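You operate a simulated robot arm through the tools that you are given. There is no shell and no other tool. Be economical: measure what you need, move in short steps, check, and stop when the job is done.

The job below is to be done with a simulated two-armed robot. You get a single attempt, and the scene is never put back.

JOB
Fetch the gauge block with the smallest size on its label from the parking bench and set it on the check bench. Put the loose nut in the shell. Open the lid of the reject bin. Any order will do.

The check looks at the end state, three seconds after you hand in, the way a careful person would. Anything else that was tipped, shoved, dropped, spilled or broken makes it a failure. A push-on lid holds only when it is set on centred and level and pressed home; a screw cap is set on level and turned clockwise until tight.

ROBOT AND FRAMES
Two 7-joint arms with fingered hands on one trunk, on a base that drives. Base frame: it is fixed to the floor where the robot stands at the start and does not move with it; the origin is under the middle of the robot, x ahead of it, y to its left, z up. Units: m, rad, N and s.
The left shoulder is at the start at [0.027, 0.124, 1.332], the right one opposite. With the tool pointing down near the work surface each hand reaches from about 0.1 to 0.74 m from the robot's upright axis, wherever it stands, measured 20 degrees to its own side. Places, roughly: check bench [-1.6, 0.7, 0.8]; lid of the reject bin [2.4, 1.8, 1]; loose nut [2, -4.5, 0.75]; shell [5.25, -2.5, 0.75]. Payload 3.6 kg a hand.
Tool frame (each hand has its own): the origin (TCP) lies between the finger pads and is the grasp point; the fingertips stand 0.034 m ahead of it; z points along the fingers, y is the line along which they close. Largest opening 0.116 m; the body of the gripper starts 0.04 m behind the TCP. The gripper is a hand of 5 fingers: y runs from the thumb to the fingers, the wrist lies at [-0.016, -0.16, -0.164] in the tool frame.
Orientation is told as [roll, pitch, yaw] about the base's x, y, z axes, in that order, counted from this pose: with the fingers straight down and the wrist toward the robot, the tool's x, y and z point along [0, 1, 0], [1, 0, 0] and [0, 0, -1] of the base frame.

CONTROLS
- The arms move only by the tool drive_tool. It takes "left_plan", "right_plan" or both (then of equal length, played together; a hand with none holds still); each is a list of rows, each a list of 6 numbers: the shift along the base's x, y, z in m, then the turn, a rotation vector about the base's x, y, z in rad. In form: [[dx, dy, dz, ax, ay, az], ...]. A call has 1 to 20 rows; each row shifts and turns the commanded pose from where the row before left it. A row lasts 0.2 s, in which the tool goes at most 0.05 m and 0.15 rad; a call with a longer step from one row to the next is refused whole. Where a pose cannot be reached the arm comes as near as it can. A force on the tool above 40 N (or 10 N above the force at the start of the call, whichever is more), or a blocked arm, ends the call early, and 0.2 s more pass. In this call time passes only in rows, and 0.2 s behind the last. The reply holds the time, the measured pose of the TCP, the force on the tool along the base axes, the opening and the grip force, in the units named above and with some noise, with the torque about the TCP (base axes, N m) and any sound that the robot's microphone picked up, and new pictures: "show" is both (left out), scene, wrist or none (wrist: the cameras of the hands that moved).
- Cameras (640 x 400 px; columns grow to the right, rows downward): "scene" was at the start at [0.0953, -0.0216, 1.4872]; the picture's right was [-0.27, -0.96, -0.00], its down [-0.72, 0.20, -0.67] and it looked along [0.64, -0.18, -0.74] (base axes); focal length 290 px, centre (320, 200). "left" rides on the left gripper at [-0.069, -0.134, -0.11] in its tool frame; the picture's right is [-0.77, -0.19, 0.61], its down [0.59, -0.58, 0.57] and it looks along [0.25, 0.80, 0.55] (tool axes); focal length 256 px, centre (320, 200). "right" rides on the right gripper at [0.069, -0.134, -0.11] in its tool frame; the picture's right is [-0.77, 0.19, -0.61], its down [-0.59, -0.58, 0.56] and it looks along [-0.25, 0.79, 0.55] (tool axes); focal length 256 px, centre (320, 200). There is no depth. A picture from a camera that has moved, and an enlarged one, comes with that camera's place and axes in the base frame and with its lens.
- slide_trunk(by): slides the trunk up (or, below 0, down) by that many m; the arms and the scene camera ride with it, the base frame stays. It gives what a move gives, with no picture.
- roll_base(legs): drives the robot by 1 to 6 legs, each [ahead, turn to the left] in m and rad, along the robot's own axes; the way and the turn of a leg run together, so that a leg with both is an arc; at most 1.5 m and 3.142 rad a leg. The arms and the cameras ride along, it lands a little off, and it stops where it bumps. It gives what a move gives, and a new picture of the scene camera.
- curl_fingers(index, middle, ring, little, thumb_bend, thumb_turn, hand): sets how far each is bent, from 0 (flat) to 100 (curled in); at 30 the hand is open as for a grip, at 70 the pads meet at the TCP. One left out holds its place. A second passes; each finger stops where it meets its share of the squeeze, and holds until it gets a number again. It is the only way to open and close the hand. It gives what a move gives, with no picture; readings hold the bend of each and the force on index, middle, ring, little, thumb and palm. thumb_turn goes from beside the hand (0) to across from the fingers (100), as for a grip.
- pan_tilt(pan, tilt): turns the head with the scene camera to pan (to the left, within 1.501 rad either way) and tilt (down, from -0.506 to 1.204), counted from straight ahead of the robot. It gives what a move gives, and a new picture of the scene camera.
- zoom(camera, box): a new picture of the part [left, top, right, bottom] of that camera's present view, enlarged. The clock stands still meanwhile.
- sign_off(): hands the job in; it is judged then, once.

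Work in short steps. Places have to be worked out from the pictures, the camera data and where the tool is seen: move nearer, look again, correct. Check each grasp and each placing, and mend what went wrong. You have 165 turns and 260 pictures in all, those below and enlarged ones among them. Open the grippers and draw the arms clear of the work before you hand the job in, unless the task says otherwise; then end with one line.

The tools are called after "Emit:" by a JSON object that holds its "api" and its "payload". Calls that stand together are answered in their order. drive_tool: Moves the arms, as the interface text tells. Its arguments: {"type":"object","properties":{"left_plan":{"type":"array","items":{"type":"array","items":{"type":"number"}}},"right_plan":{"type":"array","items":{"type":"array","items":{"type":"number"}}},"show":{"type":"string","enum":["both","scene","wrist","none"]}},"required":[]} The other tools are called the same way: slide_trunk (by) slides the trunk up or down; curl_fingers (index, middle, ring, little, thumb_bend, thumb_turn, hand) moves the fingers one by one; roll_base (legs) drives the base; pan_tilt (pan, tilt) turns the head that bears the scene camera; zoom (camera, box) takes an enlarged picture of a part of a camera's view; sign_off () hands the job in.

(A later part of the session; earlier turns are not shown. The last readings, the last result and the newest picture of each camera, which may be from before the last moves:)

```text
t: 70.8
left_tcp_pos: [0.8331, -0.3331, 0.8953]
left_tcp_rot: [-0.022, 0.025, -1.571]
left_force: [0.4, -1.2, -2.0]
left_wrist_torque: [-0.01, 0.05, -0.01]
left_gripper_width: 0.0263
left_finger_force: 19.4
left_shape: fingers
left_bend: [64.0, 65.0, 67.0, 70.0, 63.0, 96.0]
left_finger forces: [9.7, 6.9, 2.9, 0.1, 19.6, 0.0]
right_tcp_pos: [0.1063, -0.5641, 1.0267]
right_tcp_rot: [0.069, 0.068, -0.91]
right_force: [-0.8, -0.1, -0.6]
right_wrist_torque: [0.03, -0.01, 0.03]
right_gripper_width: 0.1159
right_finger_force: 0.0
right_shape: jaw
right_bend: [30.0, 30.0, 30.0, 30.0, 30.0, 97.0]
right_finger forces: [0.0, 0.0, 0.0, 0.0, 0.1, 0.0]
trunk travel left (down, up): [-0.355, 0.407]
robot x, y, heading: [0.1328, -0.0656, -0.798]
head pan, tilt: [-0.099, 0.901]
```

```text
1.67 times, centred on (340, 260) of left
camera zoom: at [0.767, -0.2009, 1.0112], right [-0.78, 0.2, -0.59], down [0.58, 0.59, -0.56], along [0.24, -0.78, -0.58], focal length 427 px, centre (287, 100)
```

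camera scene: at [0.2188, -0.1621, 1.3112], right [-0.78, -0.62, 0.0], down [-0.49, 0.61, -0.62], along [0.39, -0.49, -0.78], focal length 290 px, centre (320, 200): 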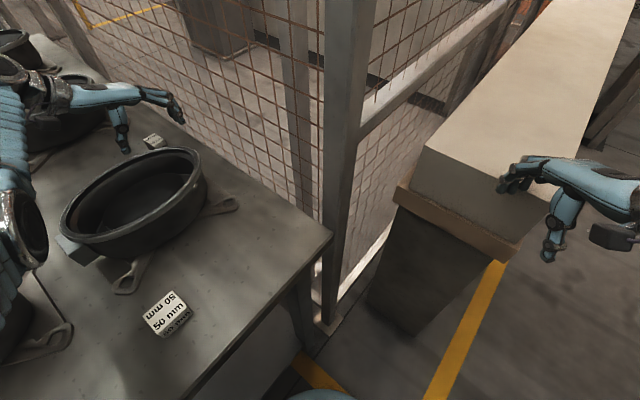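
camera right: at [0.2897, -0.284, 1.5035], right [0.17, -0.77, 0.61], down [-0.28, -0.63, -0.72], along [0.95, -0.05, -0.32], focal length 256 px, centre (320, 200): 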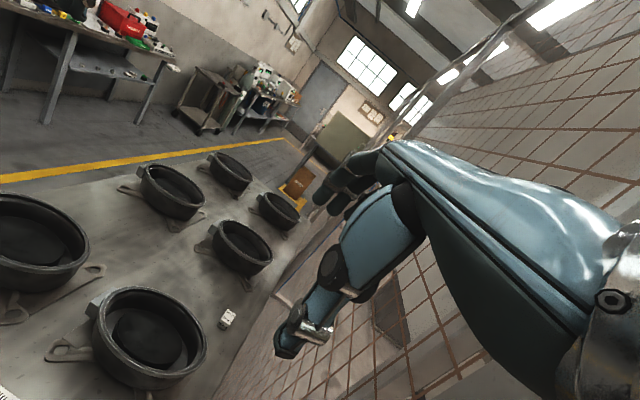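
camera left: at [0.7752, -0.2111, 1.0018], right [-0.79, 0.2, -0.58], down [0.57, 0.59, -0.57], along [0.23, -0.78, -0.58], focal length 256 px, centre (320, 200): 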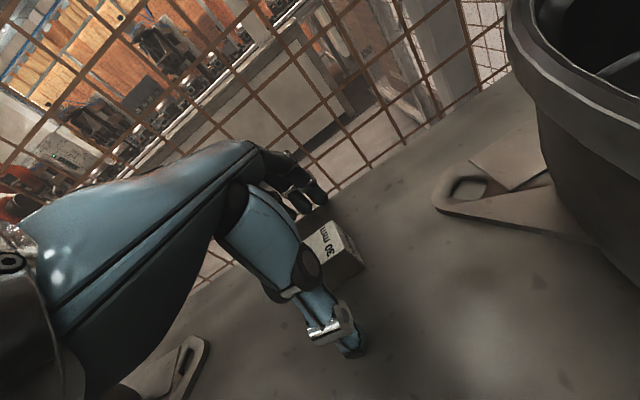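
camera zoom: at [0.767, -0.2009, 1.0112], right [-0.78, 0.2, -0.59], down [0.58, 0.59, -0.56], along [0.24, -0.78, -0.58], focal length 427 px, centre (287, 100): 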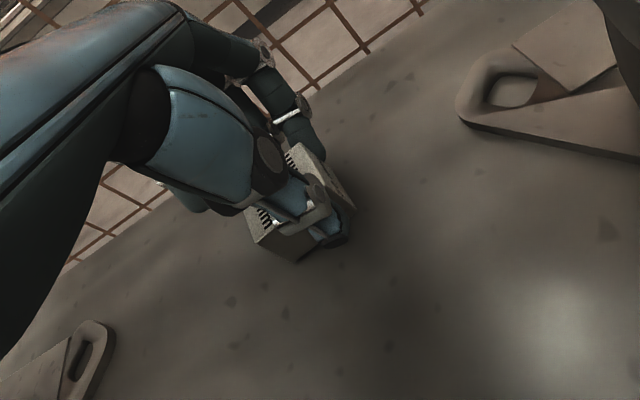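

Gripped at ~19 N. Lift 0.12 m and check.

Emit:
{"api": "drive_tool", "payload": {"left_plan": [[0, 0, 0.03, 0, 0, 0], [0, 0, 0.03, 0, 0, 0], [0, 0, 0.03, 0, 0, 0], [0, 0, 0.03, 0, 0, 0], [-0.02, 0.0, 0.03, 0, 0, 0], [-0.03, 0.0, 0.03, 0, 0, 0]], "show": "both"}}

```text
t: 72.2
left_tcp_pos: [0.7818, -0.3332, 1.0776]
left_tcp_rot: [-0.023, 0.024, -1.572]
left_force: [-1.0, 1.0, -2.6]
left_wrist_torque: [0.01, 0.0, 0.01]
left_gripper_width: 0.0265
left_finger_force: 19.3
left_shape: fingers
left_bend: [64.0, 65.0, 67.0, 70.0, 63.0, 96.0]
left_finger forces: [9.7, 6.7, 2.8, 0.1, 19.5, 0.1]
right_tcp_pos: [0.1063, -0.5647, 1.0265]
right_tcp_rot: [0.067, 0.069, -0.911]
right_force: [0.4, 0.4, 0.3]
right_wrist_torque: [0.0, -0.01, 0.0]
right_gripper_width: 0.116
right_finger_force: 0.0
right_shape: jaw
right_bend: [30.0, 30.0, 30.0, 30.0, 30.0, 97.0]
right_finger forces: [0.0, 0.0, 0.0, 0.0, 0.0, 0.0]
trunk travel left (down, up): [-0.355, 0.407]
robot x, y, heading: [0.135, -0.0657, -0.798]
head pan, tilt: [-0.099, 0.901]
camera scene: at [0.2187, -0.1637, 1.311], right [-0.78, -0.62, 0.0], down [-0.49, 0.61, -0.62], along [0.39, -0.48, -0.78], focal length 290 px, centre (320, 200)
camera left: at [0.7157, -0.2014, 1.1922], right [-0.78, 0.2, -0.59], down [0.58, 0.59, -0.56], along [0.23, -0.78, -0.58], focal length 256 px, centre (320, 200)
```

scene: 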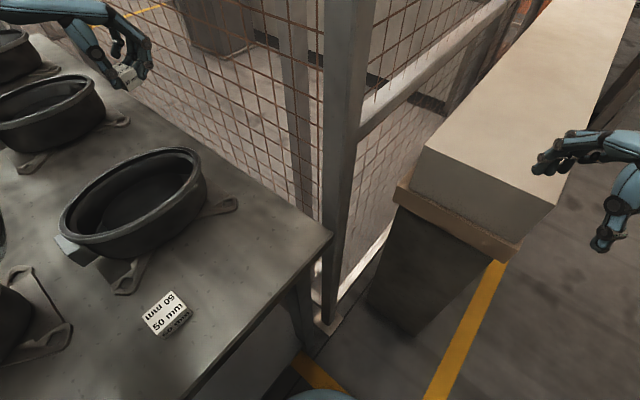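
left: 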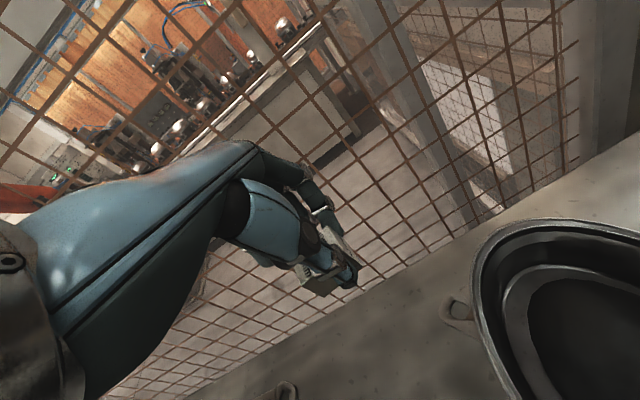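

Block held. Retract the left hand toward the robot, then back the base straight out.

Emit:
{"api": "drive_tool", "payload": {"left_plan": [[-0.03, 0.01, 0.01, 0, 0, 0.1], [-0.03, 0.01, 0.01, 0, 0, 0.1], [-0.03, 0.01, 0.01, 0, 0, 0.1], [-0.03, 0.01, 0.01, 0, 0, 0.1], [-0.03, 0.01, 0.01, 0, 0, 0.1], [-0.03, 0.01, 0, 0, 0, 0.1], [-0.03, 0.01, 0, 0, 0, 0.1]], "show": "none"}}

Emit:
{"api": "roll_base", "payload": {"legs": [[-0.55, 0]]}}

```text
t: 73.8
left_tcp_pos: [0.5739, -0.2621, 1.1277]
left_tcp_rot: [-0.019, 0.022, -0.869]
left_force: [-0.5, 0.4, -2.6]
left_wrist_torque: [-0.03, 0.0, 0.01]
left_gripper_width: 0.0267
left_finger_force: 19.5
left_shape: fingers
left_bend: [64.0, 65.0, 68.0, 70.0, 63.0, 96.0]
left_finger forces: [9.7, 6.7, 3.0, 0.0, 19.6, 0.0]
right_tcp_pos: [0.1056, -0.5631, 1.0268]
right_tcp_rot: [0.068, 0.067, -0.91]
right_force: [0.8, 0.1, 0.9]
right_wrist_torque: [0.01, -0.01, -0.02]
right_gripper_width: 0.1163
right_finger_force: 0.1
right_shape: jaw
right_bend: [30.0, 30.0, 30.0, 30.0, 30.0, 97.0]
right_finger forces: [0.1, 0.0, 0.0, 0.0, 0.0, 0.0]
trunk travel left (down, up): [-0.355, 0.407]
robot x, y, heading: [0.132, -0.0675, -0.794]
head pan, tilt: [-0.099, 0.901]
```

```text
t: 77.0
left_tcp_pos: [0.1845, 0.1345, 1.1259]
left_tcp_rot: [-0.02, 0.022, -0.88]
left_force: [1.5, 0.5, -3.4]
left_wrist_torque: [-0.03, -0.01, 0.0]
left_gripper_width: 0.0265
left_finger_force: 19.2
left_shape: fingers
left_bend: [64.0, 65.0, 68.0, 70.0, 63.0, 96.0]
left_finger forces: [9.8, 6.7, 3.1, 0.0, 19.6, 0.0]
right_tcp_pos: [-0.285, -0.1628, 1.0267]
right_tcp_rot: [0.069, 0.068, -0.921]
right_force: [0.4, -0.5, 0.3]
right_wrist_torque: [-0.02, -0.03, 0.01]
right_gripper_width: 0.1163
right_finger_force: 0.1
right_shape: jaw
right_bend: [30.0, 30.0, 30.0, 30.0, 30.0, 97.0]
right_finger forces: [0.0, 0.1, 0.0, 0.0, 0.0, 0.0]
trunk travel left (down, up): [-0.355, 0.407]
robot x, y, heading: [-0.2522, 0.3355, -0.804]
head pan, tilt: [-0.099, 0.901]
camera scene: at [-0.1699, 0.2362, 1.3109], right [-0.79, -0.62, 0.0], down [-0.48, 0.62, -0.62], along [0.38, -0.49, -0.78], focal length 290 px, centre (320, 200)
```

scene: 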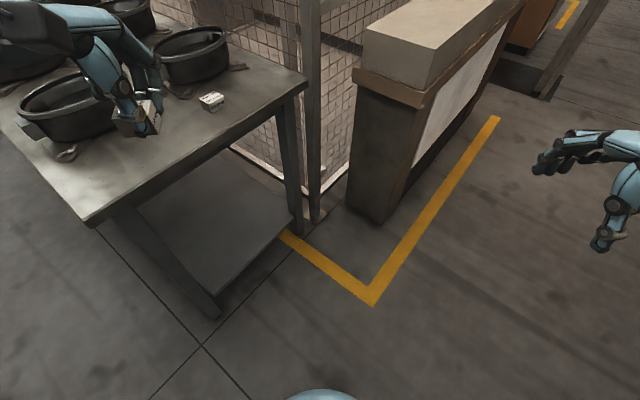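

Turn right to face the check bench area and look.

Emit:
{"api": "roll_base", "payload": {"legs": [[0, -2.6]]}}

Emit:
{"api": "pan_tilt", "payload": {"pan": 0, "tilt": 0.5}}

```text
t: 83.5
left_tcp_pos: [-0.7372, 0.2886, 1.1264]
left_tcp_rot: [-0.02, 0.023, 2.787]
left_force: [-1.0, -0.6, -3.1]
left_wrist_torque: [0.01, 0.02, 0.0]
left_gripper_width: 0.026
left_finger_force: 18.7
left_shape: fingers
left_bend: [64.0, 65.0, 68.0, 70.0, 63.0, 96.0]
left_finger forces: [9.7, 6.4, 2.9, 0.1, 18.9, 0.0]
right_tcp_pos: [-0.4772, 0.7813, 1.0266]
right_tcp_rot: [0.068, 0.069, 2.746]
right_force: [0.8, -0.4, -0.2]
right_wrist_torque: [0.01, -0.01, 0.0]
right_gripper_width: 0.1163
right_finger_force: 0.0
right_shape: jaw
right_bend: [30.0, 30.0, 30.0, 30.0, 30.0, 97.0]
right_finger forces: [0.1, 0.1, 0.0, 0.0, 0.0, 0.1]
trunk travel left (down, up): [-0.355, 0.407]
robot x, y, heading: [-0.2546, 0.3343, 2.858]
head pan, tilt: [-0.099, 0.901]
camera scene: at [-0.3781, 0.3785, 1.3109], right [0.37, 0.93, 0.0], down [0.73, -0.29, -0.62], along [-0.58, 0.23, -0.78], focal length 290 px, centre (320, 200)
```

scene: 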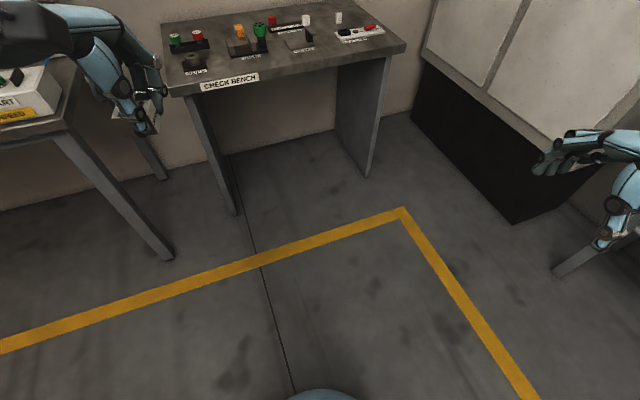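

```text
t: 84.4
left_tcp_pos: [-0.7368, 0.2889, 1.1259]
left_tcp_rot: [-0.022, 0.025, 2.788]
left_force: [-0.1, -1.0, -2.7]
left_wrist_torque: [0.01, -0.01, -0.01]
left_gripper_width: 0.0262
left_finger_force: 19.0
left_shape: fingers
left_bend: [64.0, 65.0, 68.0, 70.0, 63.0, 96.0]
left_finger forces: [9.7, 6.4, 2.8, 0.0, 18.9, 0.0]
right_tcp_pos: [-0.4784, 0.7814, 1.0261]
right_tcp_rot: [0.067, 0.068, 2.748]
right_force: [0.0, -0.4, -0.5]
right_wrist_torque: [0.0, 0.02, 0.04]
right_gripper_width: 0.1159
right_finger_force: 0.0
right_shape: jaw
right_bend: [30.0, 30.0, 30.0, 30.0, 30.0, 97.0]
right_finger forces: [0.0, 0.0, 0.0, 0.1, 0.0, 0.1]
trunk travel left (down, up): [-0.355, 0.407]
robot x, y, heading: [-0.2591, 0.3336, 2.865]
head pan, tilt: [0.0, 0.499]
camera scene: at [-0.3954, 0.3757, 1.3447], right [0.28, 0.96, 0.0], down [0.46, -0.13, -0.88], along [-0.84, 0.24, -0.48], focal length 290 px, centre (320, 200)
```

scene: 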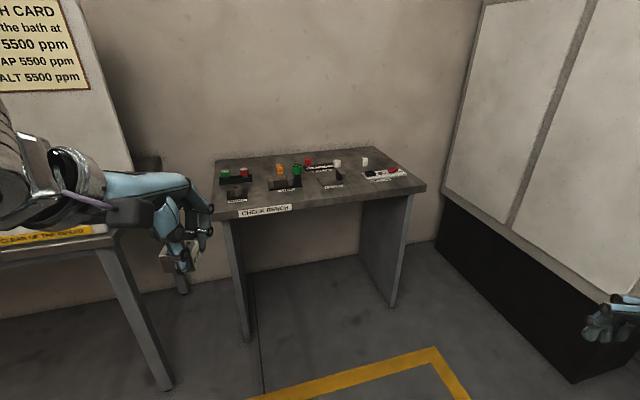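

The check bench is right ahead with switches on it. Zoom for free area.

Emit:
{"api": "zoom", "payload": {"camera": "scene", "box": [205, 140, 435, 225]}}

```text
2.78 times, centred on (320, 182) of scene
camera zoom: at [-0.3954, 0.3757, 1.3447], right [0.28, 0.96, 0.0], down [0.46, -0.13, -0.88], along [-0.84, 0.24, -0.48], focal length 807 px, centre (320, 249)
```

zoom: 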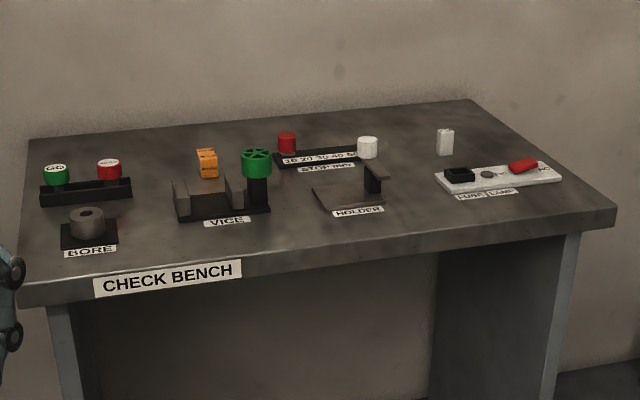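

Free spot is near (-1.345,0.815), right of HOLDER. Drive to about (-0.78,0.78) with the same heading.

Emit:
{"api": "roll_base", "payload": {"legs": [[0, -0.425], [0.686, 0], [0, 0.42]]}}

Emit:
{"api": "pan_tilt", "payload": {"pan": 0, "tilt": 0.8}}

```text
t: 90.7
left_tcp_pos: [-1.2688, 0.7508, 1.126]
left_tcp_rot: [-0.021, 0.023, 2.767]
left_force: [-0.4, -0.2, -2.6]
left_wrist_torque: [0.05, 0.0, -0.02]
left_gripper_width: 0.0259
left_finger_force: 18.5
left_shape: fingers
left_bend: [64.0, 65.0, 68.0, 70.0, 63.0, 96.0]
left_finger forces: [9.5, 6.3, 2.7, 0.0, 18.8, 0.0]
right_tcp_pos: [-0.9998, 1.2377, 1.0263]
right_tcp_rot: [0.068, 0.068, 2.728]
right_force: [-0.3, -0.8, 0.0]
right_wrist_torque: [0.02, 0.02, 0.01]
right_gripper_width: 0.116
right_finger_force: 0.1
right_shape: jaw
right_bend: [30.0, 30.0, 30.0, 30.0, 30.0, 97.0]
right_finger forces: [0.0, 0.0, 0.1, 0.1, 0.1, 0.1]
trunk travel left (down, up): [-0.355, 0.407]
robot x, y, heading: [-0.785, 0.7862, 2.841]
head pan, tilt: [0.0, 0.499]
camera scene: at [-0.9254, 0.8292, 1.3447], right [0.3, 0.95, 0.0], down [0.46, -0.14, -0.88], along [-0.84, 0.26, -0.48], focal length 290 px, centre (320, 200)
```

scene: 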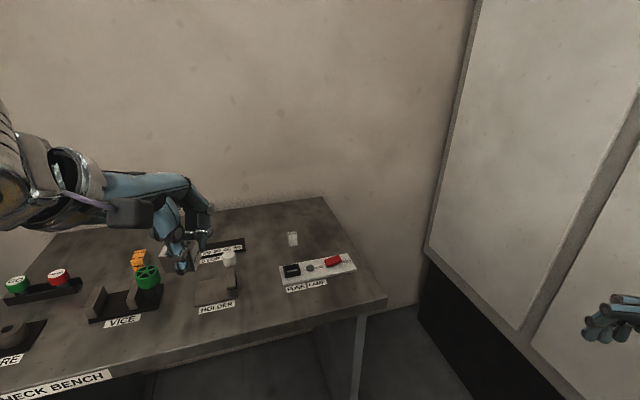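

```text
t: 91.5
left_tcp_pos: [-1.2679, 0.7506, 1.1255]
left_tcp_rot: [-0.02, 0.023, 2.767]
left_force: [-0.1, -0.1, -2.3]
left_wrist_torque: [0.03, 0.01, 0.01]
left_gripper_width: 0.026
left_finger_force: 19.1
left_shape: fingers
left_bend: [64.0, 65.0, 68.0, 70.0, 63.0, 96.0]
left_finger forces: [9.5, 6.4, 2.8, 0.0, 18.7, 0.0]
right_tcp_pos: [-0.9986, 1.2373, 1.0271]
right_tcp_rot: [0.069, 0.069, 2.725]
right_force: [-0.3, -0.7, 1.4]
right_wrist_torque: [-0.02, 0.01, 0.0]
right_gripper_width: 0.1164
right_finger_force: 0.2
right_shape: jaw
right_bend: [30.0, 30.0, 30.0, 30.0, 30.0, 97.0]
right_finger forces: [0.0, 0.0, 0.1, 0.1, 0.0, 0.0]
trunk travel left (down, up): [-0.355, 0.407]
robot x, y, heading: [-0.7852, 0.7849, 2.841]
head pan, tilt: [0.0, 0.799]
camera scene: at [-0.9153, 0.8265, 1.3189], right [0.3, 0.95, 0.0], down [0.68, -0.21, -0.7], along [-0.67, 0.21, -0.72], focal length 290 px, centre (320, 200)
```

scene: 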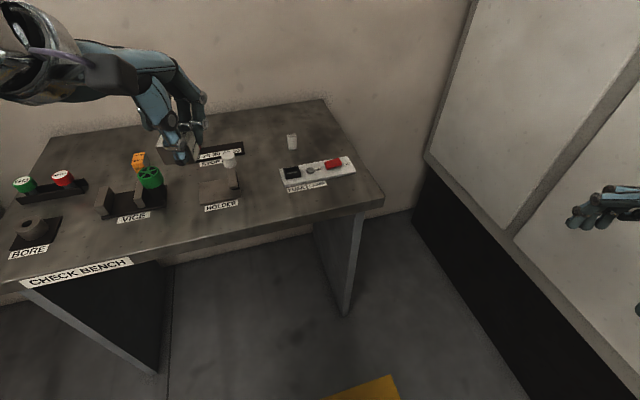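

Free spot at about (-1.36,0.86). Move the hand over it, staying high.

Emit:
{"api": "drive_tool", "payload": {"left_plan": [[-0.023, 0.027, 0, 0, 0, 0], [-0.023, 0.027, 0, 0, 0, 0], [-0.023, 0.027, 0, 0, 0, 0], [-0.023, 0.027, -0.03, 0, 0, 0], [0, 0, -0.045, 0, 0, 0], [0, 0, -0.045, 0, 0, 0]], "show": "both"}}

```text
t: 92.9
left_tcp_pos: [-1.3597, 0.8588, 1.0068]
left_tcp_rot: [-0.019, 0.023, 2.765]
left_force: [0.2, 0.1, -2.1]
left_wrist_torque: [0.0, 0.02, 0.0]
left_gripper_width: 0.026
left_finger_force: 18.6
left_shape: fingers
left_bend: [64.0, 65.0, 68.0, 70.0, 63.0, 96.0]
left_finger forces: [9.6, 6.3, 2.8, 0.0, 18.8, 0.0]
right_tcp_pos: [-0.9995, 1.2372, 1.0267]
right_tcp_rot: [0.07, 0.069, 2.726]
right_force: [-0.3, 0.1, -0.1]
right_wrist_torque: [0.0, 0.02, 0.0]
right_gripper_width: 0.1162
right_finger_force: 0.2
right_shape: jaw
right_bend: [30.0, 30.0, 30.0, 30.0, 30.0, 97.0]
right_finger forces: [0.1, 0.1, 0.0, 0.0, 0.0, 0.0]
trunk travel left (down, up): [-0.355, 0.407]
robot x, y, heading: [-0.7856, 0.7867, 2.839]
head pan, tilt: [0.0, 0.799]
camera scene: at [-0.9156, 0.8268, 1.3187], right [0.3, 0.95, 0.0], down [0.68, -0.21, -0.7], along [-0.67, 0.21, -0.72], focal length 290 px, centre (320, 200)
camera left: at [-1.2123, 0.873, 1.1213], right [0.47, 0.65, -0.59], down [0.34, -0.75, -0.56], along [-0.81, 0.07, -0.58], focal length 256 px, centre (320, 200)
```

scene: 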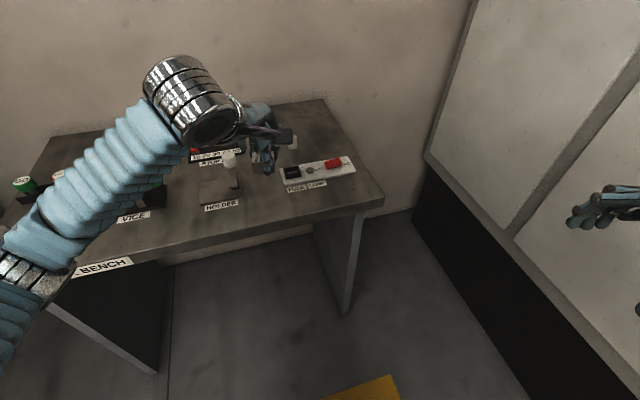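
left: 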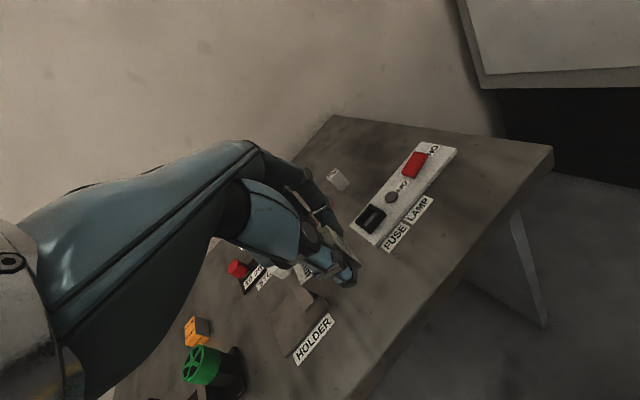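

Below the tool is free bench. Descend toward contact in small steps.

Emit:
{"api": "drive_tool", "payload": {"left_plan": [[-0.008, 0.0, -0.04, 0, 0, 0], [0, 0, -0.04, 0, 0, 0], [0, 0, -0.01, 0, 0, 0], [0, 0, -0.008, 0, 0, 0], [0, 0, -0.006, 0, 0, 0]], "show": "wrist"}}

```text
t: 94.1
left_tcp_pos: [-1.3683, 0.8584, 0.9021]
left_tcp_rot: [-0.02, 0.022, 2.767]
left_force: [-0.6, 0.5, -3.1]
left_wrist_torque: [0.01, 0.01, 0.01]
left_gripper_width: 0.0258
left_finger_force: 19.0
left_shape: fingers
left_bend: [64.0, 65.0, 68.0, 70.0, 63.0, 96.0]
left_finger forces: [9.5, 6.3, 2.7, 0.0, 18.7, 0.1]
right_tcp_pos: [-0.9995, 1.2367, 1.0256]
right_tcp_rot: [0.068, 0.07, 2.727]
right_force: [-0.1, -0.2, 0.1]
right_wrist_torque: [0.0, 0.02, -0.04]
right_gripper_width: 0.116
right_finger_force: 0.0
right_shape: jaw
right_bend: [30.0, 30.0, 30.0, 30.0, 30.0, 97.0]
right_finger forces: [0.1, 0.0, 0.0, 0.0, 0.0, 0.0]
trunk travel left (down, up): [-0.355, 0.407]
robot x, y, heading: [-0.7819, 0.7843, 2.841]
head pan, tilt: [0.0, 0.799]
camera left: at [-1.2205, 0.873, 1.0173], right [0.47, 0.65, -0.59], down [0.34, -0.75, -0.56], along [-0.81, 0.07, -0.58], focal length 256 px, centre (320, 200)
```

left: 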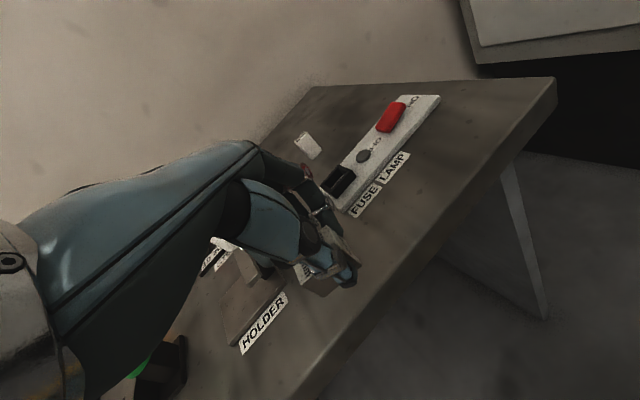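

Continue down in 5 mm steps until the block meets the bench.

Emit:
{"api": "drive_tool", "payload": {"left_plan": [[0, 0, -0.006, 0, 0, 0], [0, 0, -0.006, 0, 0, 0], [0, 0, -0.005, 0, 0, 0]], "show": "none"}}

```text
t: 94.9
left_tcp_pos: [-1.3678, 0.8588, 0.8849]
left_tcp_rot: [-0.019, 0.023, 2.766]
left_force: [0.2, -0.3, -3.3]
left_wrist_torque: [0.0, 0.0, -0.03]
left_gripper_width: 0.0259
left_finger_force: 18.2
left_shape: fingers
left_bend: [64.0, 65.0, 68.0, 70.0, 63.0, 96.0]
left_finger forces: [9.5, 6.2, 2.8, 0.0, 18.7, 0.0]
right_tcp_pos: [-1.0004, 1.2369, 1.0268]
right_tcp_rot: [0.068, 0.069, 2.725]
right_force: [-0.2, 0.7, 0.7]
right_wrist_torque: [0.01, 0.04, -0.03]
right_gripper_width: 0.1159
right_finger_force: 0.1
right_shape: jaw
right_bend: [30.0, 30.0, 30.0, 30.0, 30.0, 97.0]
right_finger forces: [0.1, 0.2, 0.1, 0.0, 0.0, 0.0]
trunk travel left (down, up): [-0.355, 0.407]
robot x, y, heading: [-0.7857, 0.7838, 2.838]
head pan, tilt: [0.0, 0.799]
```

No contact yet; keep lowering.

Emit:
{"api": "drive_tool", "payload": {"left_plan": [[0, 0, -0.006, 0, 0, 0], [0, 0, -0.006, 0, 0, 0], [0, 0, -0.006, 0, 0, 0], [0, 0, -0.004, 0, 0, 0]], "show": "wrist"}}

```text
t: 95.9
left_tcp_pos: [-1.3693, 0.8589, 0.8622]
left_tcp_rot: [-0.02, 0.022, 2.764]
left_force: [0.1, -0.4, -2.5]
left_wrist_torque: [0.02, 0.07, 0.03]
left_gripper_width: 0.0257
left_finger_force: 18.8
left_shape: fingers
left_bend: [64.0, 65.0, 68.0, 70.0, 63.0, 96.0]
left_finger forces: [9.5, 6.2, 2.7, 0.0, 18.6, 0.1]
right_tcp_pos: [-0.9987, 1.237, 1.0259]
right_tcp_rot: [0.066, 0.066, 2.725]
right_force: [0.6, 0.7, -0.1]
right_wrist_torque: [-0.01, 0.0, -0.01]
right_gripper_width: 0.1163
right_finger_force: 0.0
right_shape: jaw
right_bend: [30.0, 30.0, 30.0, 30.0, 30.0, 97.0]
right_finger forces: [0.1, 0.0, 0.0, 0.1, 0.0, 0.0]
trunk travel left (down, up): [-0.355, 0.407]
robot x, y, heading: [-0.7874, 0.785, 2.839]
head pan, tilt: [0.0, 0.799]
camera left: at [-1.2208, 0.8728, 0.9782], right [0.47, 0.65, -0.59], down [0.34, -0.75, -0.56], along [-0.81, 0.07, -0.58], focal length 256 px, centre (320, 200)
```

left: 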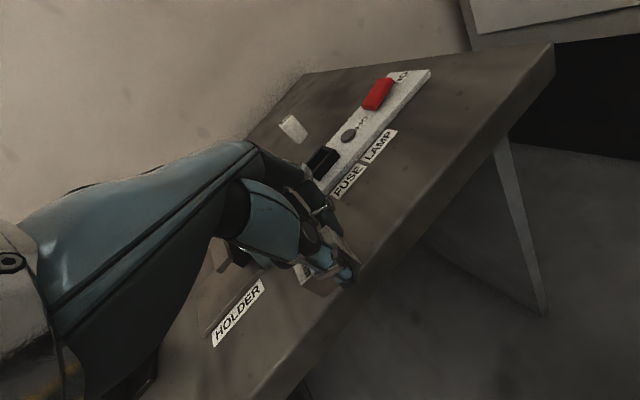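

Bench is about z 0.80, so I'm near its front edge; shift 3 cm inward before the last descent.

Emit:
{"api": "drive_tool", "payload": {"left_plan": [[-0.015, 0.004, 0, 0, 0, 0], [-0.015, 0.004, 0, 0, 0, 0], [0, 0, -0.005, 0, 0, 0], [0, 0, -0.005, 0, 0, 0]], "show": "wrist"}}

```text
t: 96.9
left_tcp_pos: [-1.3983, 0.867, 0.8531]
left_tcp_rot: [-0.02, 0.023, 2.766]
left_force: [-1.1, 0.0, -3.1]
left_wrist_torque: [0.03, 0.0, 0.03]
left_gripper_width: 0.026
left_finger_force: 18.4
left_shape: fingers
left_bend: [64.0, 65.0, 68.0, 70.0, 63.0, 96.0]
left_finger forces: [9.7, 6.2, 2.8, 0.0, 18.6, 0.1]
right_tcp_pos: [-0.9993, 1.237, 1.0267]
right_tcp_rot: [0.069, 0.067, 2.727]
right_force: [0.3, 0.8, -0.4]
right_wrist_torque: [0.01, 0.06, 0.0]
right_gripper_width: 0.1159
right_finger_force: 0.0
right_shape: jaw
right_bend: [30.0, 30.0, 30.0, 30.0, 30.0, 97.0]
right_finger forces: [0.0, 0.0, 0.0, 0.0, 0.0, 0.0]
trunk travel left (down, up): [-0.355, 0.407]
robot x, y, heading: [-0.7867, 0.7859, 2.837]
head pan, tilt: [0.0, 0.799]
camera left: at [-1.2516, 0.8803, 0.9681], right [0.47, 0.65, -0.59], down [0.34, -0.75, -0.56], along [-0.81, 0.07, -0.58], focal length 256 px, centre (320, 200)
```

left: 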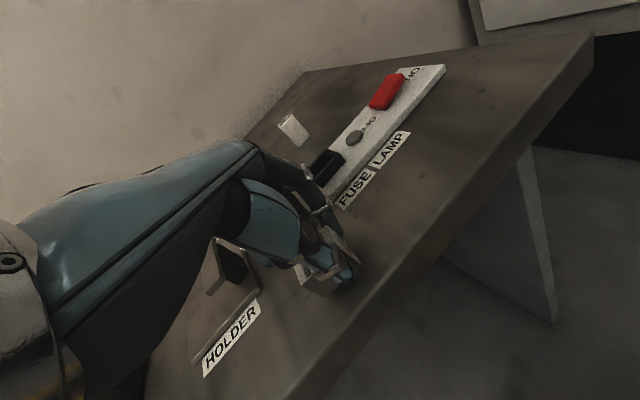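

Good position. Lower to contact.

Emit:
{"api": "drive_tool", "payload": {"left_plan": [[0, 0, -0.004, 0, 0, 0], [0, 0, -0.004, 0, 0, 0], [0, 0, -0.004, 0, 0, 0]], "show": "none"}}

```text
t: 97.7
left_tcp_pos: [-1.3978, 0.8651, 0.844]
left_tcp_rot: [-0.021, 0.019, 2.764]
left_force: [-0.2, 0.4, 4.4]
left_wrist_torque: [0.0, -0.08, 0.0]
left_gripper_width: 0.0258
left_finger_force: 19.7
left_shape: fingers
left_bend: [64.0, 65.0, 68.0, 70.0, 63.0, 96.0]
left_finger forces: [10.0, 6.6, 3.2, 0.0, 19.0, 0.0]
right_tcp_pos: [-0.9988, 1.2374, 1.027]
right_tcp_rot: [0.068, 0.068, 2.728]
right_force: [-0.5, 0.8, -0.3]
right_wrist_torque: [-0.02, 0.0, 0.0]
right_gripper_width: 0.1157
right_finger_force: 0.1
right_shape: jaw
right_bend: [30.0, 30.0, 30.0, 30.0, 30.0, 97.0]
right_finger forces: [0.0, 0.0, 0.0, 0.0, 0.0, 0.0]
trunk travel left (down, up): [-0.355, 0.407]
robot x, y, heading: [-0.7842, 0.7838, 2.842]
head pan, tilt: [0.0, 0.799]
```

Contact at z 0.844. Release gently to 50, then rise.

Emit:
{"api": "curl_fingers", "payload": {"hand": "left", "index": 52, "middle": 52, "ring": 52, "little": 52, "thumb_bend": 50}}

Emit:
{"api": "drive_tool", "payload": {"left_plan": [[0, 0, 0.015, 0, 0, 0], [0, 0, 0.04, 0, 0, 0], [0, 0, 0.05, 0, 0, 0], [0, 0, 0.05, 0, 0, 0], [0.04, -0.02, 0.02, 0, 0, 0], [0.045, -0.02, 0, 0, 0, 0]], "show": "both"}}

```text
t: 98.7
left_tcp_pos: [-1.3972, 0.8656, 0.8422]
left_tcp_rot: [-0.02, 0.022, 2.767]
left_force: [0.4, 0.4, -0.3]
left_wrist_torque: [0.01, 0.01, -0.02]
left_gripper_width: 0.0561
left_finger_force: 0.1
left_shape: fingers
left_bend: [52.0, 52.0, 52.0, 52.0, 50.0, 97.0]
left_finger forces: [0.0, 0.0, 0.0, 0.0, 0.0, 0.1]
right_tcp_pos: [-0.9986, 1.2363, 1.0273]
right_tcp_rot: [0.068, 0.069, 2.726]
right_force: [0.6, 0.0, -0.2]
right_wrist_torque: [0.01, -0.02, -0.02]
right_gripper_width: 0.1161
right_finger_force: 0.1
right_shape: jaw
right_bend: [30.0, 30.0, 30.0, 30.0, 30.0, 97.0]
right_finger forces: [0.0, 0.0, 0.1, 0.0, 0.0, 0.0]
trunk travel left (down, up): [-0.355, 0.407]
robot x, y, heading: [-0.7841, 0.7868, 2.843]
head pan, tilt: [0.0, 0.799]
```

```text
t: 100.1
left_tcp_pos: [-1.3133, 0.8253, 1.0166]
left_tcp_rot: [-0.02, 0.025, 2.764]
left_force: [0.1, 0.1, 0.2]
left_wrist_torque: [0.02, 0.02, -0.02]
left_gripper_width: 0.0561
left_finger_force: 0.0
left_shape: fingers
left_bend: [52.0, 52.0, 52.0, 52.0, 50.0, 97.0]
left_finger forces: [0.1, 0.1, 0.1, 0.0, 0.0, 0.0]
right_tcp_pos: [-0.9995, 1.2373, 1.0266]
right_tcp_rot: [0.068, 0.068, 2.727]
right_force: [0.8, -0.3, 0.5]
right_wrist_torque: [-0.01, -0.01, 0.0]
right_gripper_width: 0.116
right_finger_force: 0.1
right_shape: jaw
right_bend: [30.0, 30.0, 30.0, 30.0, 30.0, 97.0]
right_finger forces: [0.0, 0.0, 0.0, 0.0, 0.1, 0.0]
trunk travel left (down, up): [-0.355, 0.407]
robot x, y, heading: [-0.7851, 0.7852, 2.838]
head pan, tilt: [0.0, 0.799]
camera scene: at [-0.9145, 0.8264, 1.3189], right [0.3, 0.95, 0.0], down [0.68, -0.21, -0.7], along [-0.67, 0.21, -0.72], focal length 290 px, centre (320, 200)
camera left: at [-1.1663, 0.8395, 1.132], right [0.47, 0.65, -0.59], down [0.34, -0.75, -0.56], along [-0.81, 0.07, -0.58], focal length 256 px, centre (320, 200)
```

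scene: 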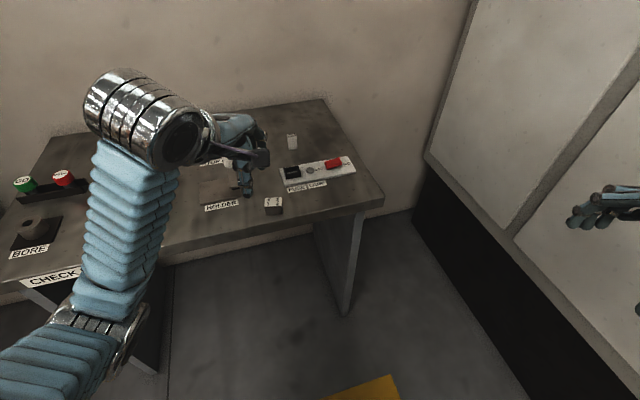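
left: 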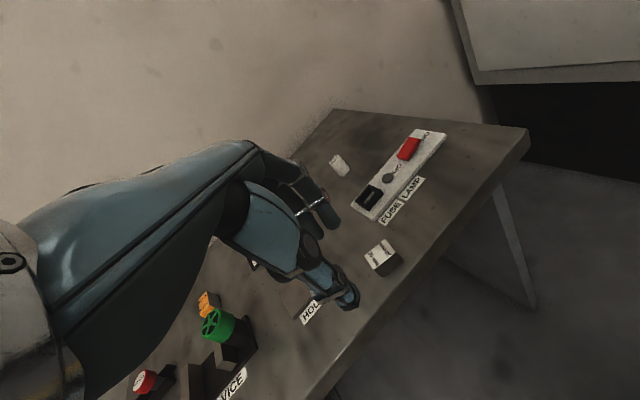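

Block is standing on the check bench, nothing else disturbed. Next the reject bin: back off, retract and turn down the aisle.

Emit:
{"api": "drive_tool", "payload": {"left_plan": [[0.04, -0.02, 0.02, 0, 0, 0], [0.04, -0.03, 0.02, 0, 0, 0], [0.02, -0.02, 0.01, 0, 0, 0]], "show": "none"}}

Emit:
{"api": "curl_fingers", "payload": {"hand": "left", "index": 30, "middle": 30, "ring": 30, "little": 30, "thumb_bend": 30}}

Emit:
{"api": "roll_base", "payload": {"legs": [[-0.5, 0], [0, -2.84]]}}

```text
refused: row 2 steps farther than a row can; nothing moved
```

```text
t: 101.1
left_tcp_pos: [-1.3135, 0.8264, 1.0165]
left_tcp_rot: [-0.02, 0.023, 2.768]
left_force: [0.0, -0.3, 0.5]
left_wrist_torque: [0.0, -0.02, 0.0]
left_gripper_width: 0.1175
left_finger_force: 0.0
left_shape: fingers
left_bend: [30.0, 30.0, 30.0, 30.0, 30.0, 97.0]
left_finger forces: [0.0, 0.0, 0.1, 0.1, 0.0, 0.1]
right_tcp_pos: [-0.9982, 1.2362, 1.0268]
right_tcp_rot: [0.067, 0.068, 2.726]
right_force: [0.8, -0.4, -0.4]
right_wrist_torque: [0.01, 0.0, -0.01]
right_gripper_width: 0.116
right_finger_force: 0.1
right_shape: jaw
right_bend: [30.0, 30.0, 30.0, 30.0, 30.0, 97.0]
right_finger forces: [0.0, 0.0, 0.0, 0.1, 0.0, 0.0]
trunk travel left (down, up): [-0.355, 0.407]
robot x, y, heading: [-0.7877, 0.7858, 2.841]
head pan, tilt: [0.0, 0.799]
```

```text
t: 110.9
left_tcp_pos: [0.2181, 0.6916, 1.016]
left_tcp_rot: [-0.018, 0.023, -0.19]
left_force: [0.3, -0.2, -0.8]
left_wrist_torque: [0.01, -0.01, 0.01]
left_gripper_width: 0.1176
left_finger_force: 0.0
left_shape: fingers
left_bend: [30.0, 30.0, 30.0, 30.0, 30.0, 97.0]
left_finger forces: [0.0, 0.0, 0.0, 0.0, 0.0, 0.1]
right_tcp_pos: [-0.0154, 0.2295, 1.0277]
right_tcp_rot: [0.069, 0.069, -0.231]
right_force: [0.2, -0.9, 0.3]
right_wrist_torque: [0.01, 0.01, 0.0]
right_gripper_width: 0.1158
right_finger_force: 0.1
right_shape: jaw
right_bend: [30.0, 30.0, 30.0, 30.0, 30.0, 97.0]
right_finger forces: [0.0, 0.0, 0.0, 0.1, 0.0, 0.1]
trunk travel left (down, up): [-0.355, 0.407]
robot x, y, heading: [-0.308, 0.6364, -0.119]
head pan, tilt: [0.0, 0.799]
camera scene: at [-0.1728, 0.618, 1.3188], right [-0.12, -0.99, 0.0], down [-0.71, 0.08, -0.7], along [0.69, -0.08, -0.72], focal length 290 px, centre (320, 200)
```

scene: 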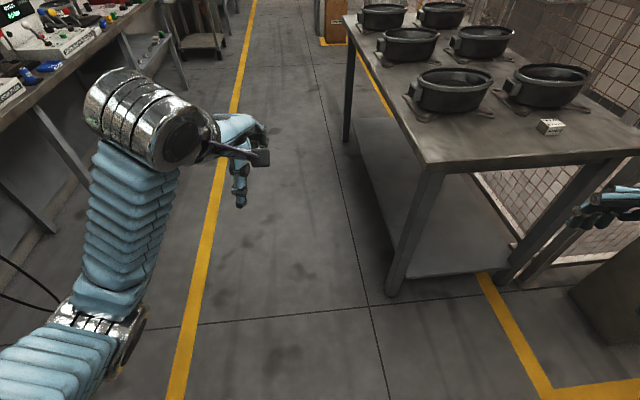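

Drive up the aisle to about (2.2, 0.85).

Emit:
{"api": "roll_base", "payload": {"legs": [[0, 0.37], [0.9, 0], [0, -0.25], [1.5, 0]]}}

Emit:
{"api": "pan_tilt", "payload": {"pan": 0.9, "tilt": 0.5}}

```text
t: 124.7
left_tcp_pos: [2.5906, 1.0301, 1.0155]
left_tcp_rot: [-0.018, 0.024, -0.054]
left_force: [-0.1, 0.7, 0.9]
left_wrist_torque: [-0.01, -0.02, 0.0]
left_gripper_width: 0.1172
left_finger_force: 0.1
left_shape: fingers
left_bend: [30.0, 30.0, 30.0, 30.0, 30.0, 97.0]
left_finger forces: [0.1, 0.0, 0.0, 0.1, 0.0, 0.0]
right_tcp_pos: [2.4219, 0.5408, 1.0271]
right_tcp_rot: [0.069, 0.067, -0.092]
right_force: [-0.6, 0.6, -0.4]
right_wrist_torque: [0.01, 0.0, 0.01]
right_gripper_width: 0.1161
right_finger_force: 0.0
right_shape: jaw
right_bend: [30.0, 30.0, 30.0, 30.0, 30.0, 97.0]
right_finger forces: [0.1, 0.0, 0.1, 0.0, 0.0, 0.0]
trunk travel left (down, up): [-0.355, 0.407]
robot x, y, heading: [2.0751, 0.9045, 0.017]
head pan, tilt: [0.0, 0.799]
camera scene: at [2.2121, 0.9044, 1.3188], right [0.02, -1.0, 0.0], down [-0.72, -0.01, -0.7], along [0.7, 0.01, -0.72], focal length 290 px, centre (320, 200)
```

scene: 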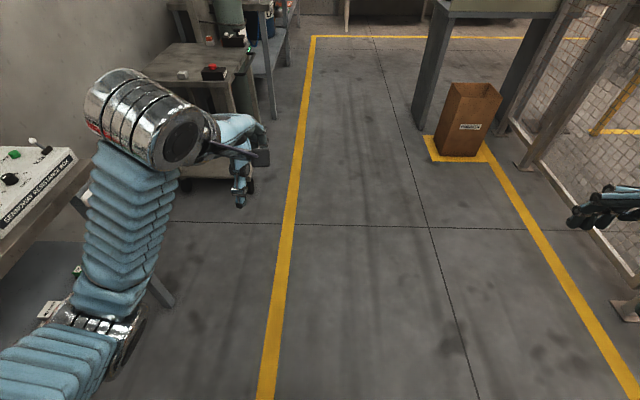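

```text
t: 125.9
left_tcp_pos: [2.5909, 1.0307, 1.017]
left_tcp_rot: [-0.018, 0.023, -0.056]
left_force: [-0.8, 0.0, -0.2]
left_wrist_torque: [-0.01, 0.0, 0.02]
left_gripper_width: 0.1174
left_finger_force: 0.0
left_shape: fingers
left_bend: [30.0, 30.0, 30.0, 30.0, 30.0, 97.0]
left_finger forces: [0.0, 0.0, 0.0, 0.0, 0.0, 0.1]
right_tcp_pos: [2.4211, 0.5417, 1.0262]
right_tcp_rot: [0.067, 0.067, -0.093]
right_force: [0.4, 0.4, 0.5]
right_wrist_torque: [-0.01, 0.01, 0.01]
right_gripper_width: 0.1161
right_finger_force: 0.1
right_shape: jaw
right_bend: [30.0, 30.0, 30.0, 30.0, 30.0, 97.0]
right_finger forces: [0.0, 0.0, 0.0, 0.0, 0.1, 0.0]
trunk travel left (down, up): [-0.355, 0.407]
robot x, y, heading: [2.0747, 0.9024, 0.021]
head pan, tilt: [0.901, 0.499]
camera scene: at [2.1864, 0.9752, 1.3448], right [0.8, -0.61, 0.0], down [-0.29, -0.38, -0.88], along [0.53, 0.7, -0.48], focal length 290 px, centre (320, 200)
```

scene: 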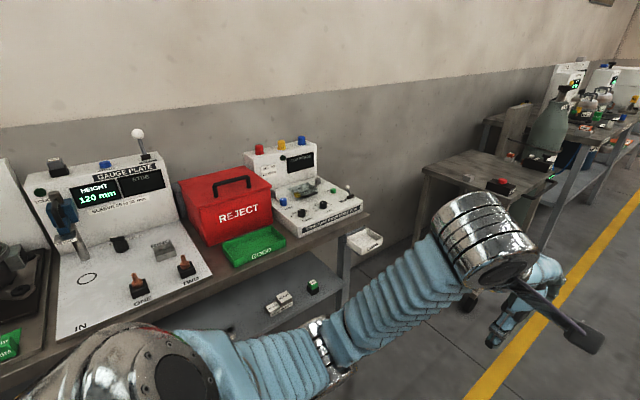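

The REJECT bin stands with a handle on its lid. Zoom in for detail.

Emit:
{"api": "zoom", "payload": {"camera": "scene", "box": [165, 135, 325, 275]}}

```text
2.86 times, centred on (245, 205) of scene
camera zoom: at [2.1864, 0.9752, 1.3448], right [0.8, -0.61, 0.0], down [-0.29, -0.38, -0.88], along [0.53, 0.7, -0.48], focal length 829 px, centre (534, 186)
```

zoom: 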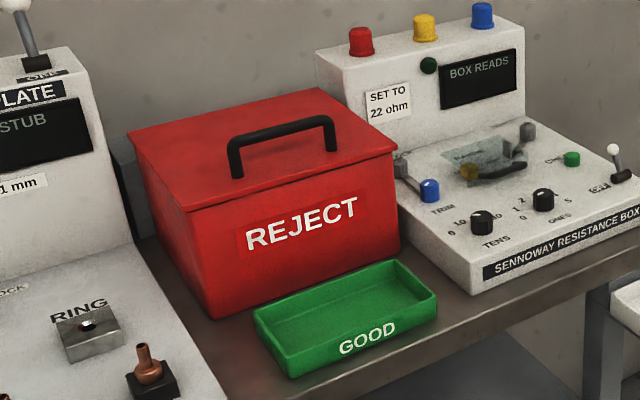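

Lid ≈0.19 m square (y 1.61–1.80, x 2.32–2.51, z≈1.0), handle bar along x at (2.41,1.65). I raise the trunk and take a stand facing the wall at about (2.5,1.02).

Emit:
{"api": "slide_trunk", "payload": {"by": 0.2}}

Emit:
{"api": "roll_base", "payload": {"legs": [[0, 0.25], [0.44, 0], [0, 1.3]]}}

Emit:
{"api": "pan_tilt", "payload": {"pan": 0.1, "tilt": 0.75}}

```text
t: 128.1
left_tcp_pos: [2.5907, 1.0297, 1.2162]
left_tcp_rot: [-0.021, 0.024, -0.055]
left_force: [-0.4, 0.1, -0.2]
left_wrist_torque: [-0.01, 0.0, 0.01]
left_gripper_width: 0.1176
left_finger_force: 0.0
left_shape: fingers
left_bend: [30.0, 30.0, 30.0, 30.0, 30.0, 97.0]
left_finger forces: [0.1, 0.0, 0.0, 0.1, 0.0, 0.0]
right_tcp_pos: [2.4206, 0.541, 1.225]
right_tcp_rot: [0.068, 0.07, -0.093]
right_force: [-0.6, 1.1, 0.1]
right_wrist_torque: [-0.04, 0.0, 0.0]
right_gripper_width: 0.1157
right_finger_force: 0.0
right_shape: jaw
right_bend: [30.0, 30.0, 30.0, 30.0, 30.0, 97.0]
right_finger forces: [0.0, 0.0, 0.0, 0.1, 0.0, 0.0]
trunk travel left (down, up): [-0.555, 0.207]
robot x, y, heading: [2.0726, 0.9027, 0.023]
head pan, tilt: [0.901, 0.499]
```

```text
t: 134.9
left_tcp_pos: [2.3767, 1.5411, 1.216]
left_tcp_rot: [-0.019, 0.021, 1.511]
left_force: [0.4, 0.1, -1.0]
left_wrist_torque: [-0.01, -0.03, -0.03]
left_gripper_width: 0.1172
left_finger_force: 0.0
left_shape: fingers
left_bend: [30.0, 30.0, 30.0, 30.0, 30.0, 97.0]
left_finger forces: [0.0, 0.0, 0.1, 0.0, 0.0, 0.0]
right_tcp_pos: [2.8649, 1.3676, 1.2269]
right_tcp_rot: [0.069, 0.068, 1.47]
right_force: [-0.3, -0.2, 0.1]
right_wrist_torque: [0.01, 0.01, -0.02]
right_gripper_width: 0.1158
right_finger_force: 0.0
right_shape: jaw
right_bend: [30.0, 30.0, 30.0, 30.0, 30.0, 97.0]
right_finger forces: [0.0, 0.0, 0.0, 0.0, 0.0, 0.1]
trunk travel left (down, up): [-0.555, 0.207]
robot x, y, heading: [2.5047, 1.0303, 1.587]
head pan, tilt: [0.901, 0.499]
camera scene: at [2.4306, 1.0987, 1.5464], right [0.61, 0.79, 0.0], down [0.38, -0.29, -0.88], along [-0.69, 0.54, -0.48], focal length 290 px, centre (320, 200)
```

scene: 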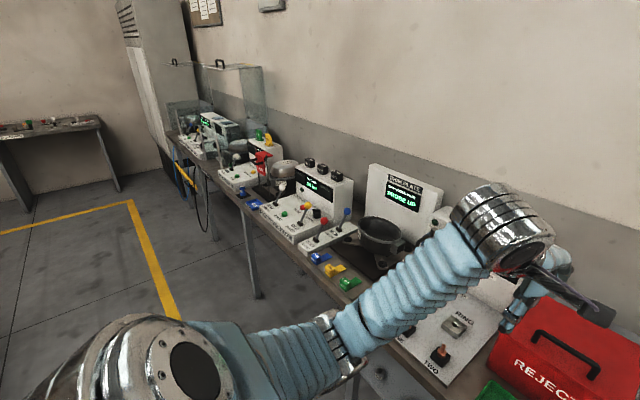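

```text
t: 136.0
left_tcp_pos: [2.3774, 1.5412, 1.2169]
left_tcp_rot: [-0.019, 0.022, 1.511]
left_force: [-0.3, -0.3, 0.1]
left_wrist_torque: [0.01, 0.0, 0.02]
left_gripper_width: 0.1174
left_finger_force: 0.1
left_shape: fingers
left_bend: [30.0, 30.0, 30.0, 30.0, 30.0, 97.0]
left_finger forces: [0.1, 0.0, 0.0, 0.0, 0.0, 0.1]
right_tcp_pos: [2.8652, 1.3694, 1.2274]
right_tcp_rot: [0.07, 0.069, 1.471]
right_force: [0.0, -0.3, 0.8]
right_wrist_torque: [0.0, -0.01, 0.03]
right_gripper_width: 0.1157
right_finger_force: 0.1
right_shape: jaw
right_bend: [30.0, 30.0, 30.0, 30.0, 30.0, 97.0]
right_finger forces: [0.1, 0.0, 0.0, 0.0, 0.0, 0.0]
trunk travel left (down, up): [-0.555, 0.207]
robot x, y, heading: [2.5012, 1.027, 1.59]
head pan, tilt: [0.099, 0.75]
camera scene: at [2.4934, 1.1252, 1.5245], right [0.99, 0.11, 0.0], down [0.08, -0.68, -0.73], along [-0.08, 0.73, -0.68], focal length 290 px, centre (320, 200)
```

scene: 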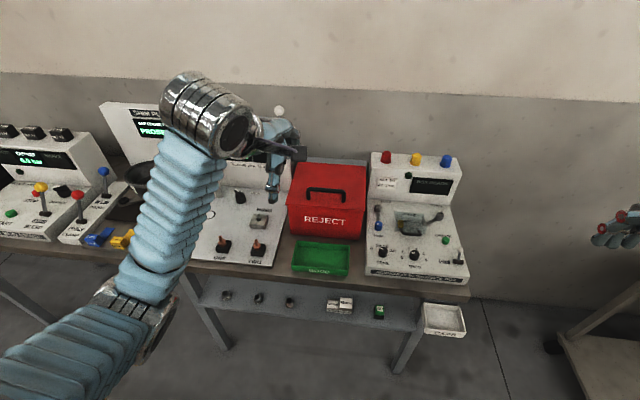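

Refined: handle bar centre ≈(2.44,1.73,1.00), hinge y≈1.895. I need to stand closer: draw the left hand back, then advance 0.22.

Emit:
{"api": "drive_tool", "payload": {"left_plan": [[0.02, -0.04, -0.015, 0, 0, 0.02], [0.02, -0.04, -0.015, 0, 0, 0.02], [0.02, -0.04, -0.015, 0, 0, 0.02]], "show": "none"}}

Emit:
{"api": "roll_base", "payload": {"legs": [[0.2, 0]]}}

```text
t: 136.8
left_tcp_pos: [2.4446, 1.4316, 1.1681]
left_tcp_rot: [-0.019, 0.025, 1.567]
left_force: [0.1, 0.2, -0.7]
left_wrist_torque: [0.03, 0.01, 0.01]
left_gripper_width: 0.1176
left_finger_force: 0.1
left_shape: fingers
left_bend: [30.0, 30.0, 30.0, 30.0, 30.0, 97.0]
left_finger forces: [0.0, 0.0, 0.0, 0.0, 0.0, 0.1]
left hand out of reach, approached as far as the arm can: row 3
right_tcp_pos: [2.8664, 1.3691, 1.227]
right_tcp_rot: [0.069, 0.068, 1.468]
right_force: [0.6, 0.3, -0.4]
right_wrist_torque: [0.03, 0.04, 0.05]
right_gripper_width: 0.1161
right_finger_force: 0.0
right_shape: jaw
right_bend: [30.0, 30.0, 30.0, 30.0, 30.0, 97.0]
right_finger forces: [0.0, 0.0, 0.0, 0.0, 0.0, 0.1]
trunk travel left (down, up): [-0.555, 0.207]
robot x, y, heading: [2.5021, 1.0281, 1.578]
head pan, tilt: [0.099, 0.75]
```

```text
t: 138.4
left_tcp_pos: [2.4375, 1.6325, 1.1678]
left_tcp_rot: [-0.019, 0.026, 1.576]
left_force: [0.2, 0.2, 0.7]
left_wrist_torque: [-0.03, -0.05, -0.02]
left_gripper_width: 0.1177
left_finger_force: 0.1
left_shape: fingers
left_bend: [30.0, 30.0, 30.0, 30.0, 30.0, 97.0]
left_finger forces: [0.1, 0.0, 0.0, 0.0, 0.0, 0.0]
right_tcp_pos: [2.8611, 1.5709, 1.2259]
right_tcp_rot: [0.069, 0.069, 1.477]
right_force: [-0.2, 0.1, -0.3]
right_wrist_torque: [0.03, 0.01, -0.01]
right_gripper_width: 0.1161
right_finger_force: 0.0
right_shape: jaw
right_bend: [30.0, 30.0, 30.0, 30.0, 30.0, 97.0]
right_finger forces: [0.1, 0.0, 0.0, 0.0, 0.0, 0.1]
trunk travel left (down, up): [-0.555, 0.207]
robot x, y, heading: [2.5023, 1.227, 1.592]
head pan, tilt: [0.099, 0.75]
camera scene: at [2.4898, 1.3255, 1.5244], right [0.99, 0.12, 0.0], down [0.08, -0.68, -0.73], along [-0.09, 0.73, -0.68], focal length 290 px, centre (320, 200)
```

scene: 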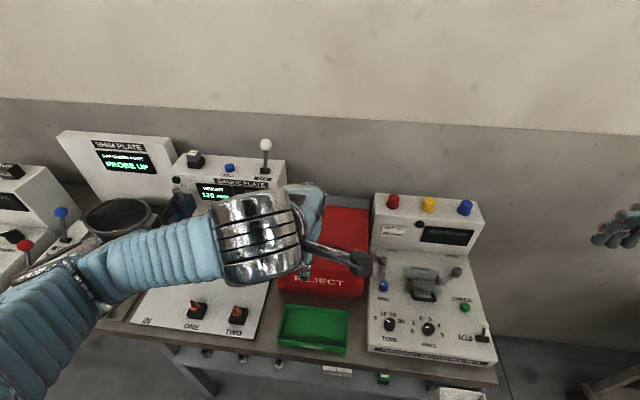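

In position. Look through the left wrist camera.

Emit:
{"api": "drive_tool", "payload": {"left_plan": [[0, 0.03, 0, 0, 0, 0]], "show": "wrist"}}

```text
t: 138.8
left_tcp_pos: [2.4366, 1.6613, 1.1693]
left_tcp_rot: [-0.02, 0.025, 1.576]
left_force: [-0.1, -0.1, -0.2]
left_wrist_torque: [0.0, -0.01, -0.01]
left_gripper_width: 0.1175
left_finger_force: 0.1
left_shape: fingers
left_bend: [30.0, 30.0, 30.0, 30.0, 30.0, 97.0]
left_finger forces: [0.0, 0.0, 0.0, 0.0, 0.0, 0.0]
right_tcp_pos: [2.861, 1.5713, 1.2262]
right_tcp_rot: [0.07, 0.069, 1.477]
right_force: [0.2, -0.4, 0.0]
right_wrist_torque: [-0.02, -0.04, 0.01]
right_gripper_width: 0.116
right_finger_force: 0.1
right_shape: jaw
right_bend: [30.0, 30.0, 30.0, 30.0, 30.0, 97.0]
right_finger forces: [0.0, 0.1, 0.0, 0.1, 0.0, 0.1]
trunk travel left (down, up): [-0.555, 0.207]
robot x, y, heading: [2.5012, 1.2265, 1.587]
head pan, tilt: [0.099, 0.75]
camera left: at [2.5039, 1.5312, 1.2846], right [0.78, -0.2, -0.59], down [-0.58, -0.59, -0.56], along [-0.24, 0.78, -0.58], focal length 256 px, centre (320, 200)
```

left: 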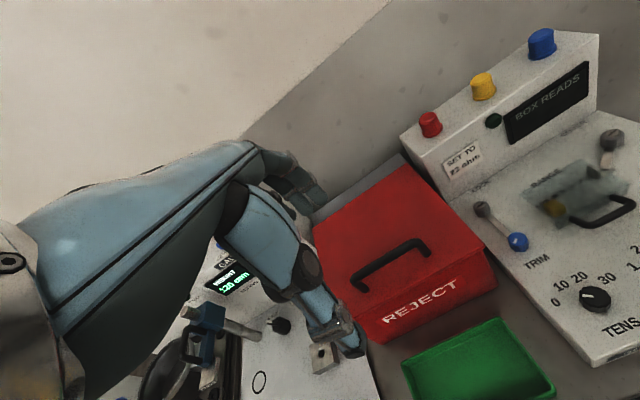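

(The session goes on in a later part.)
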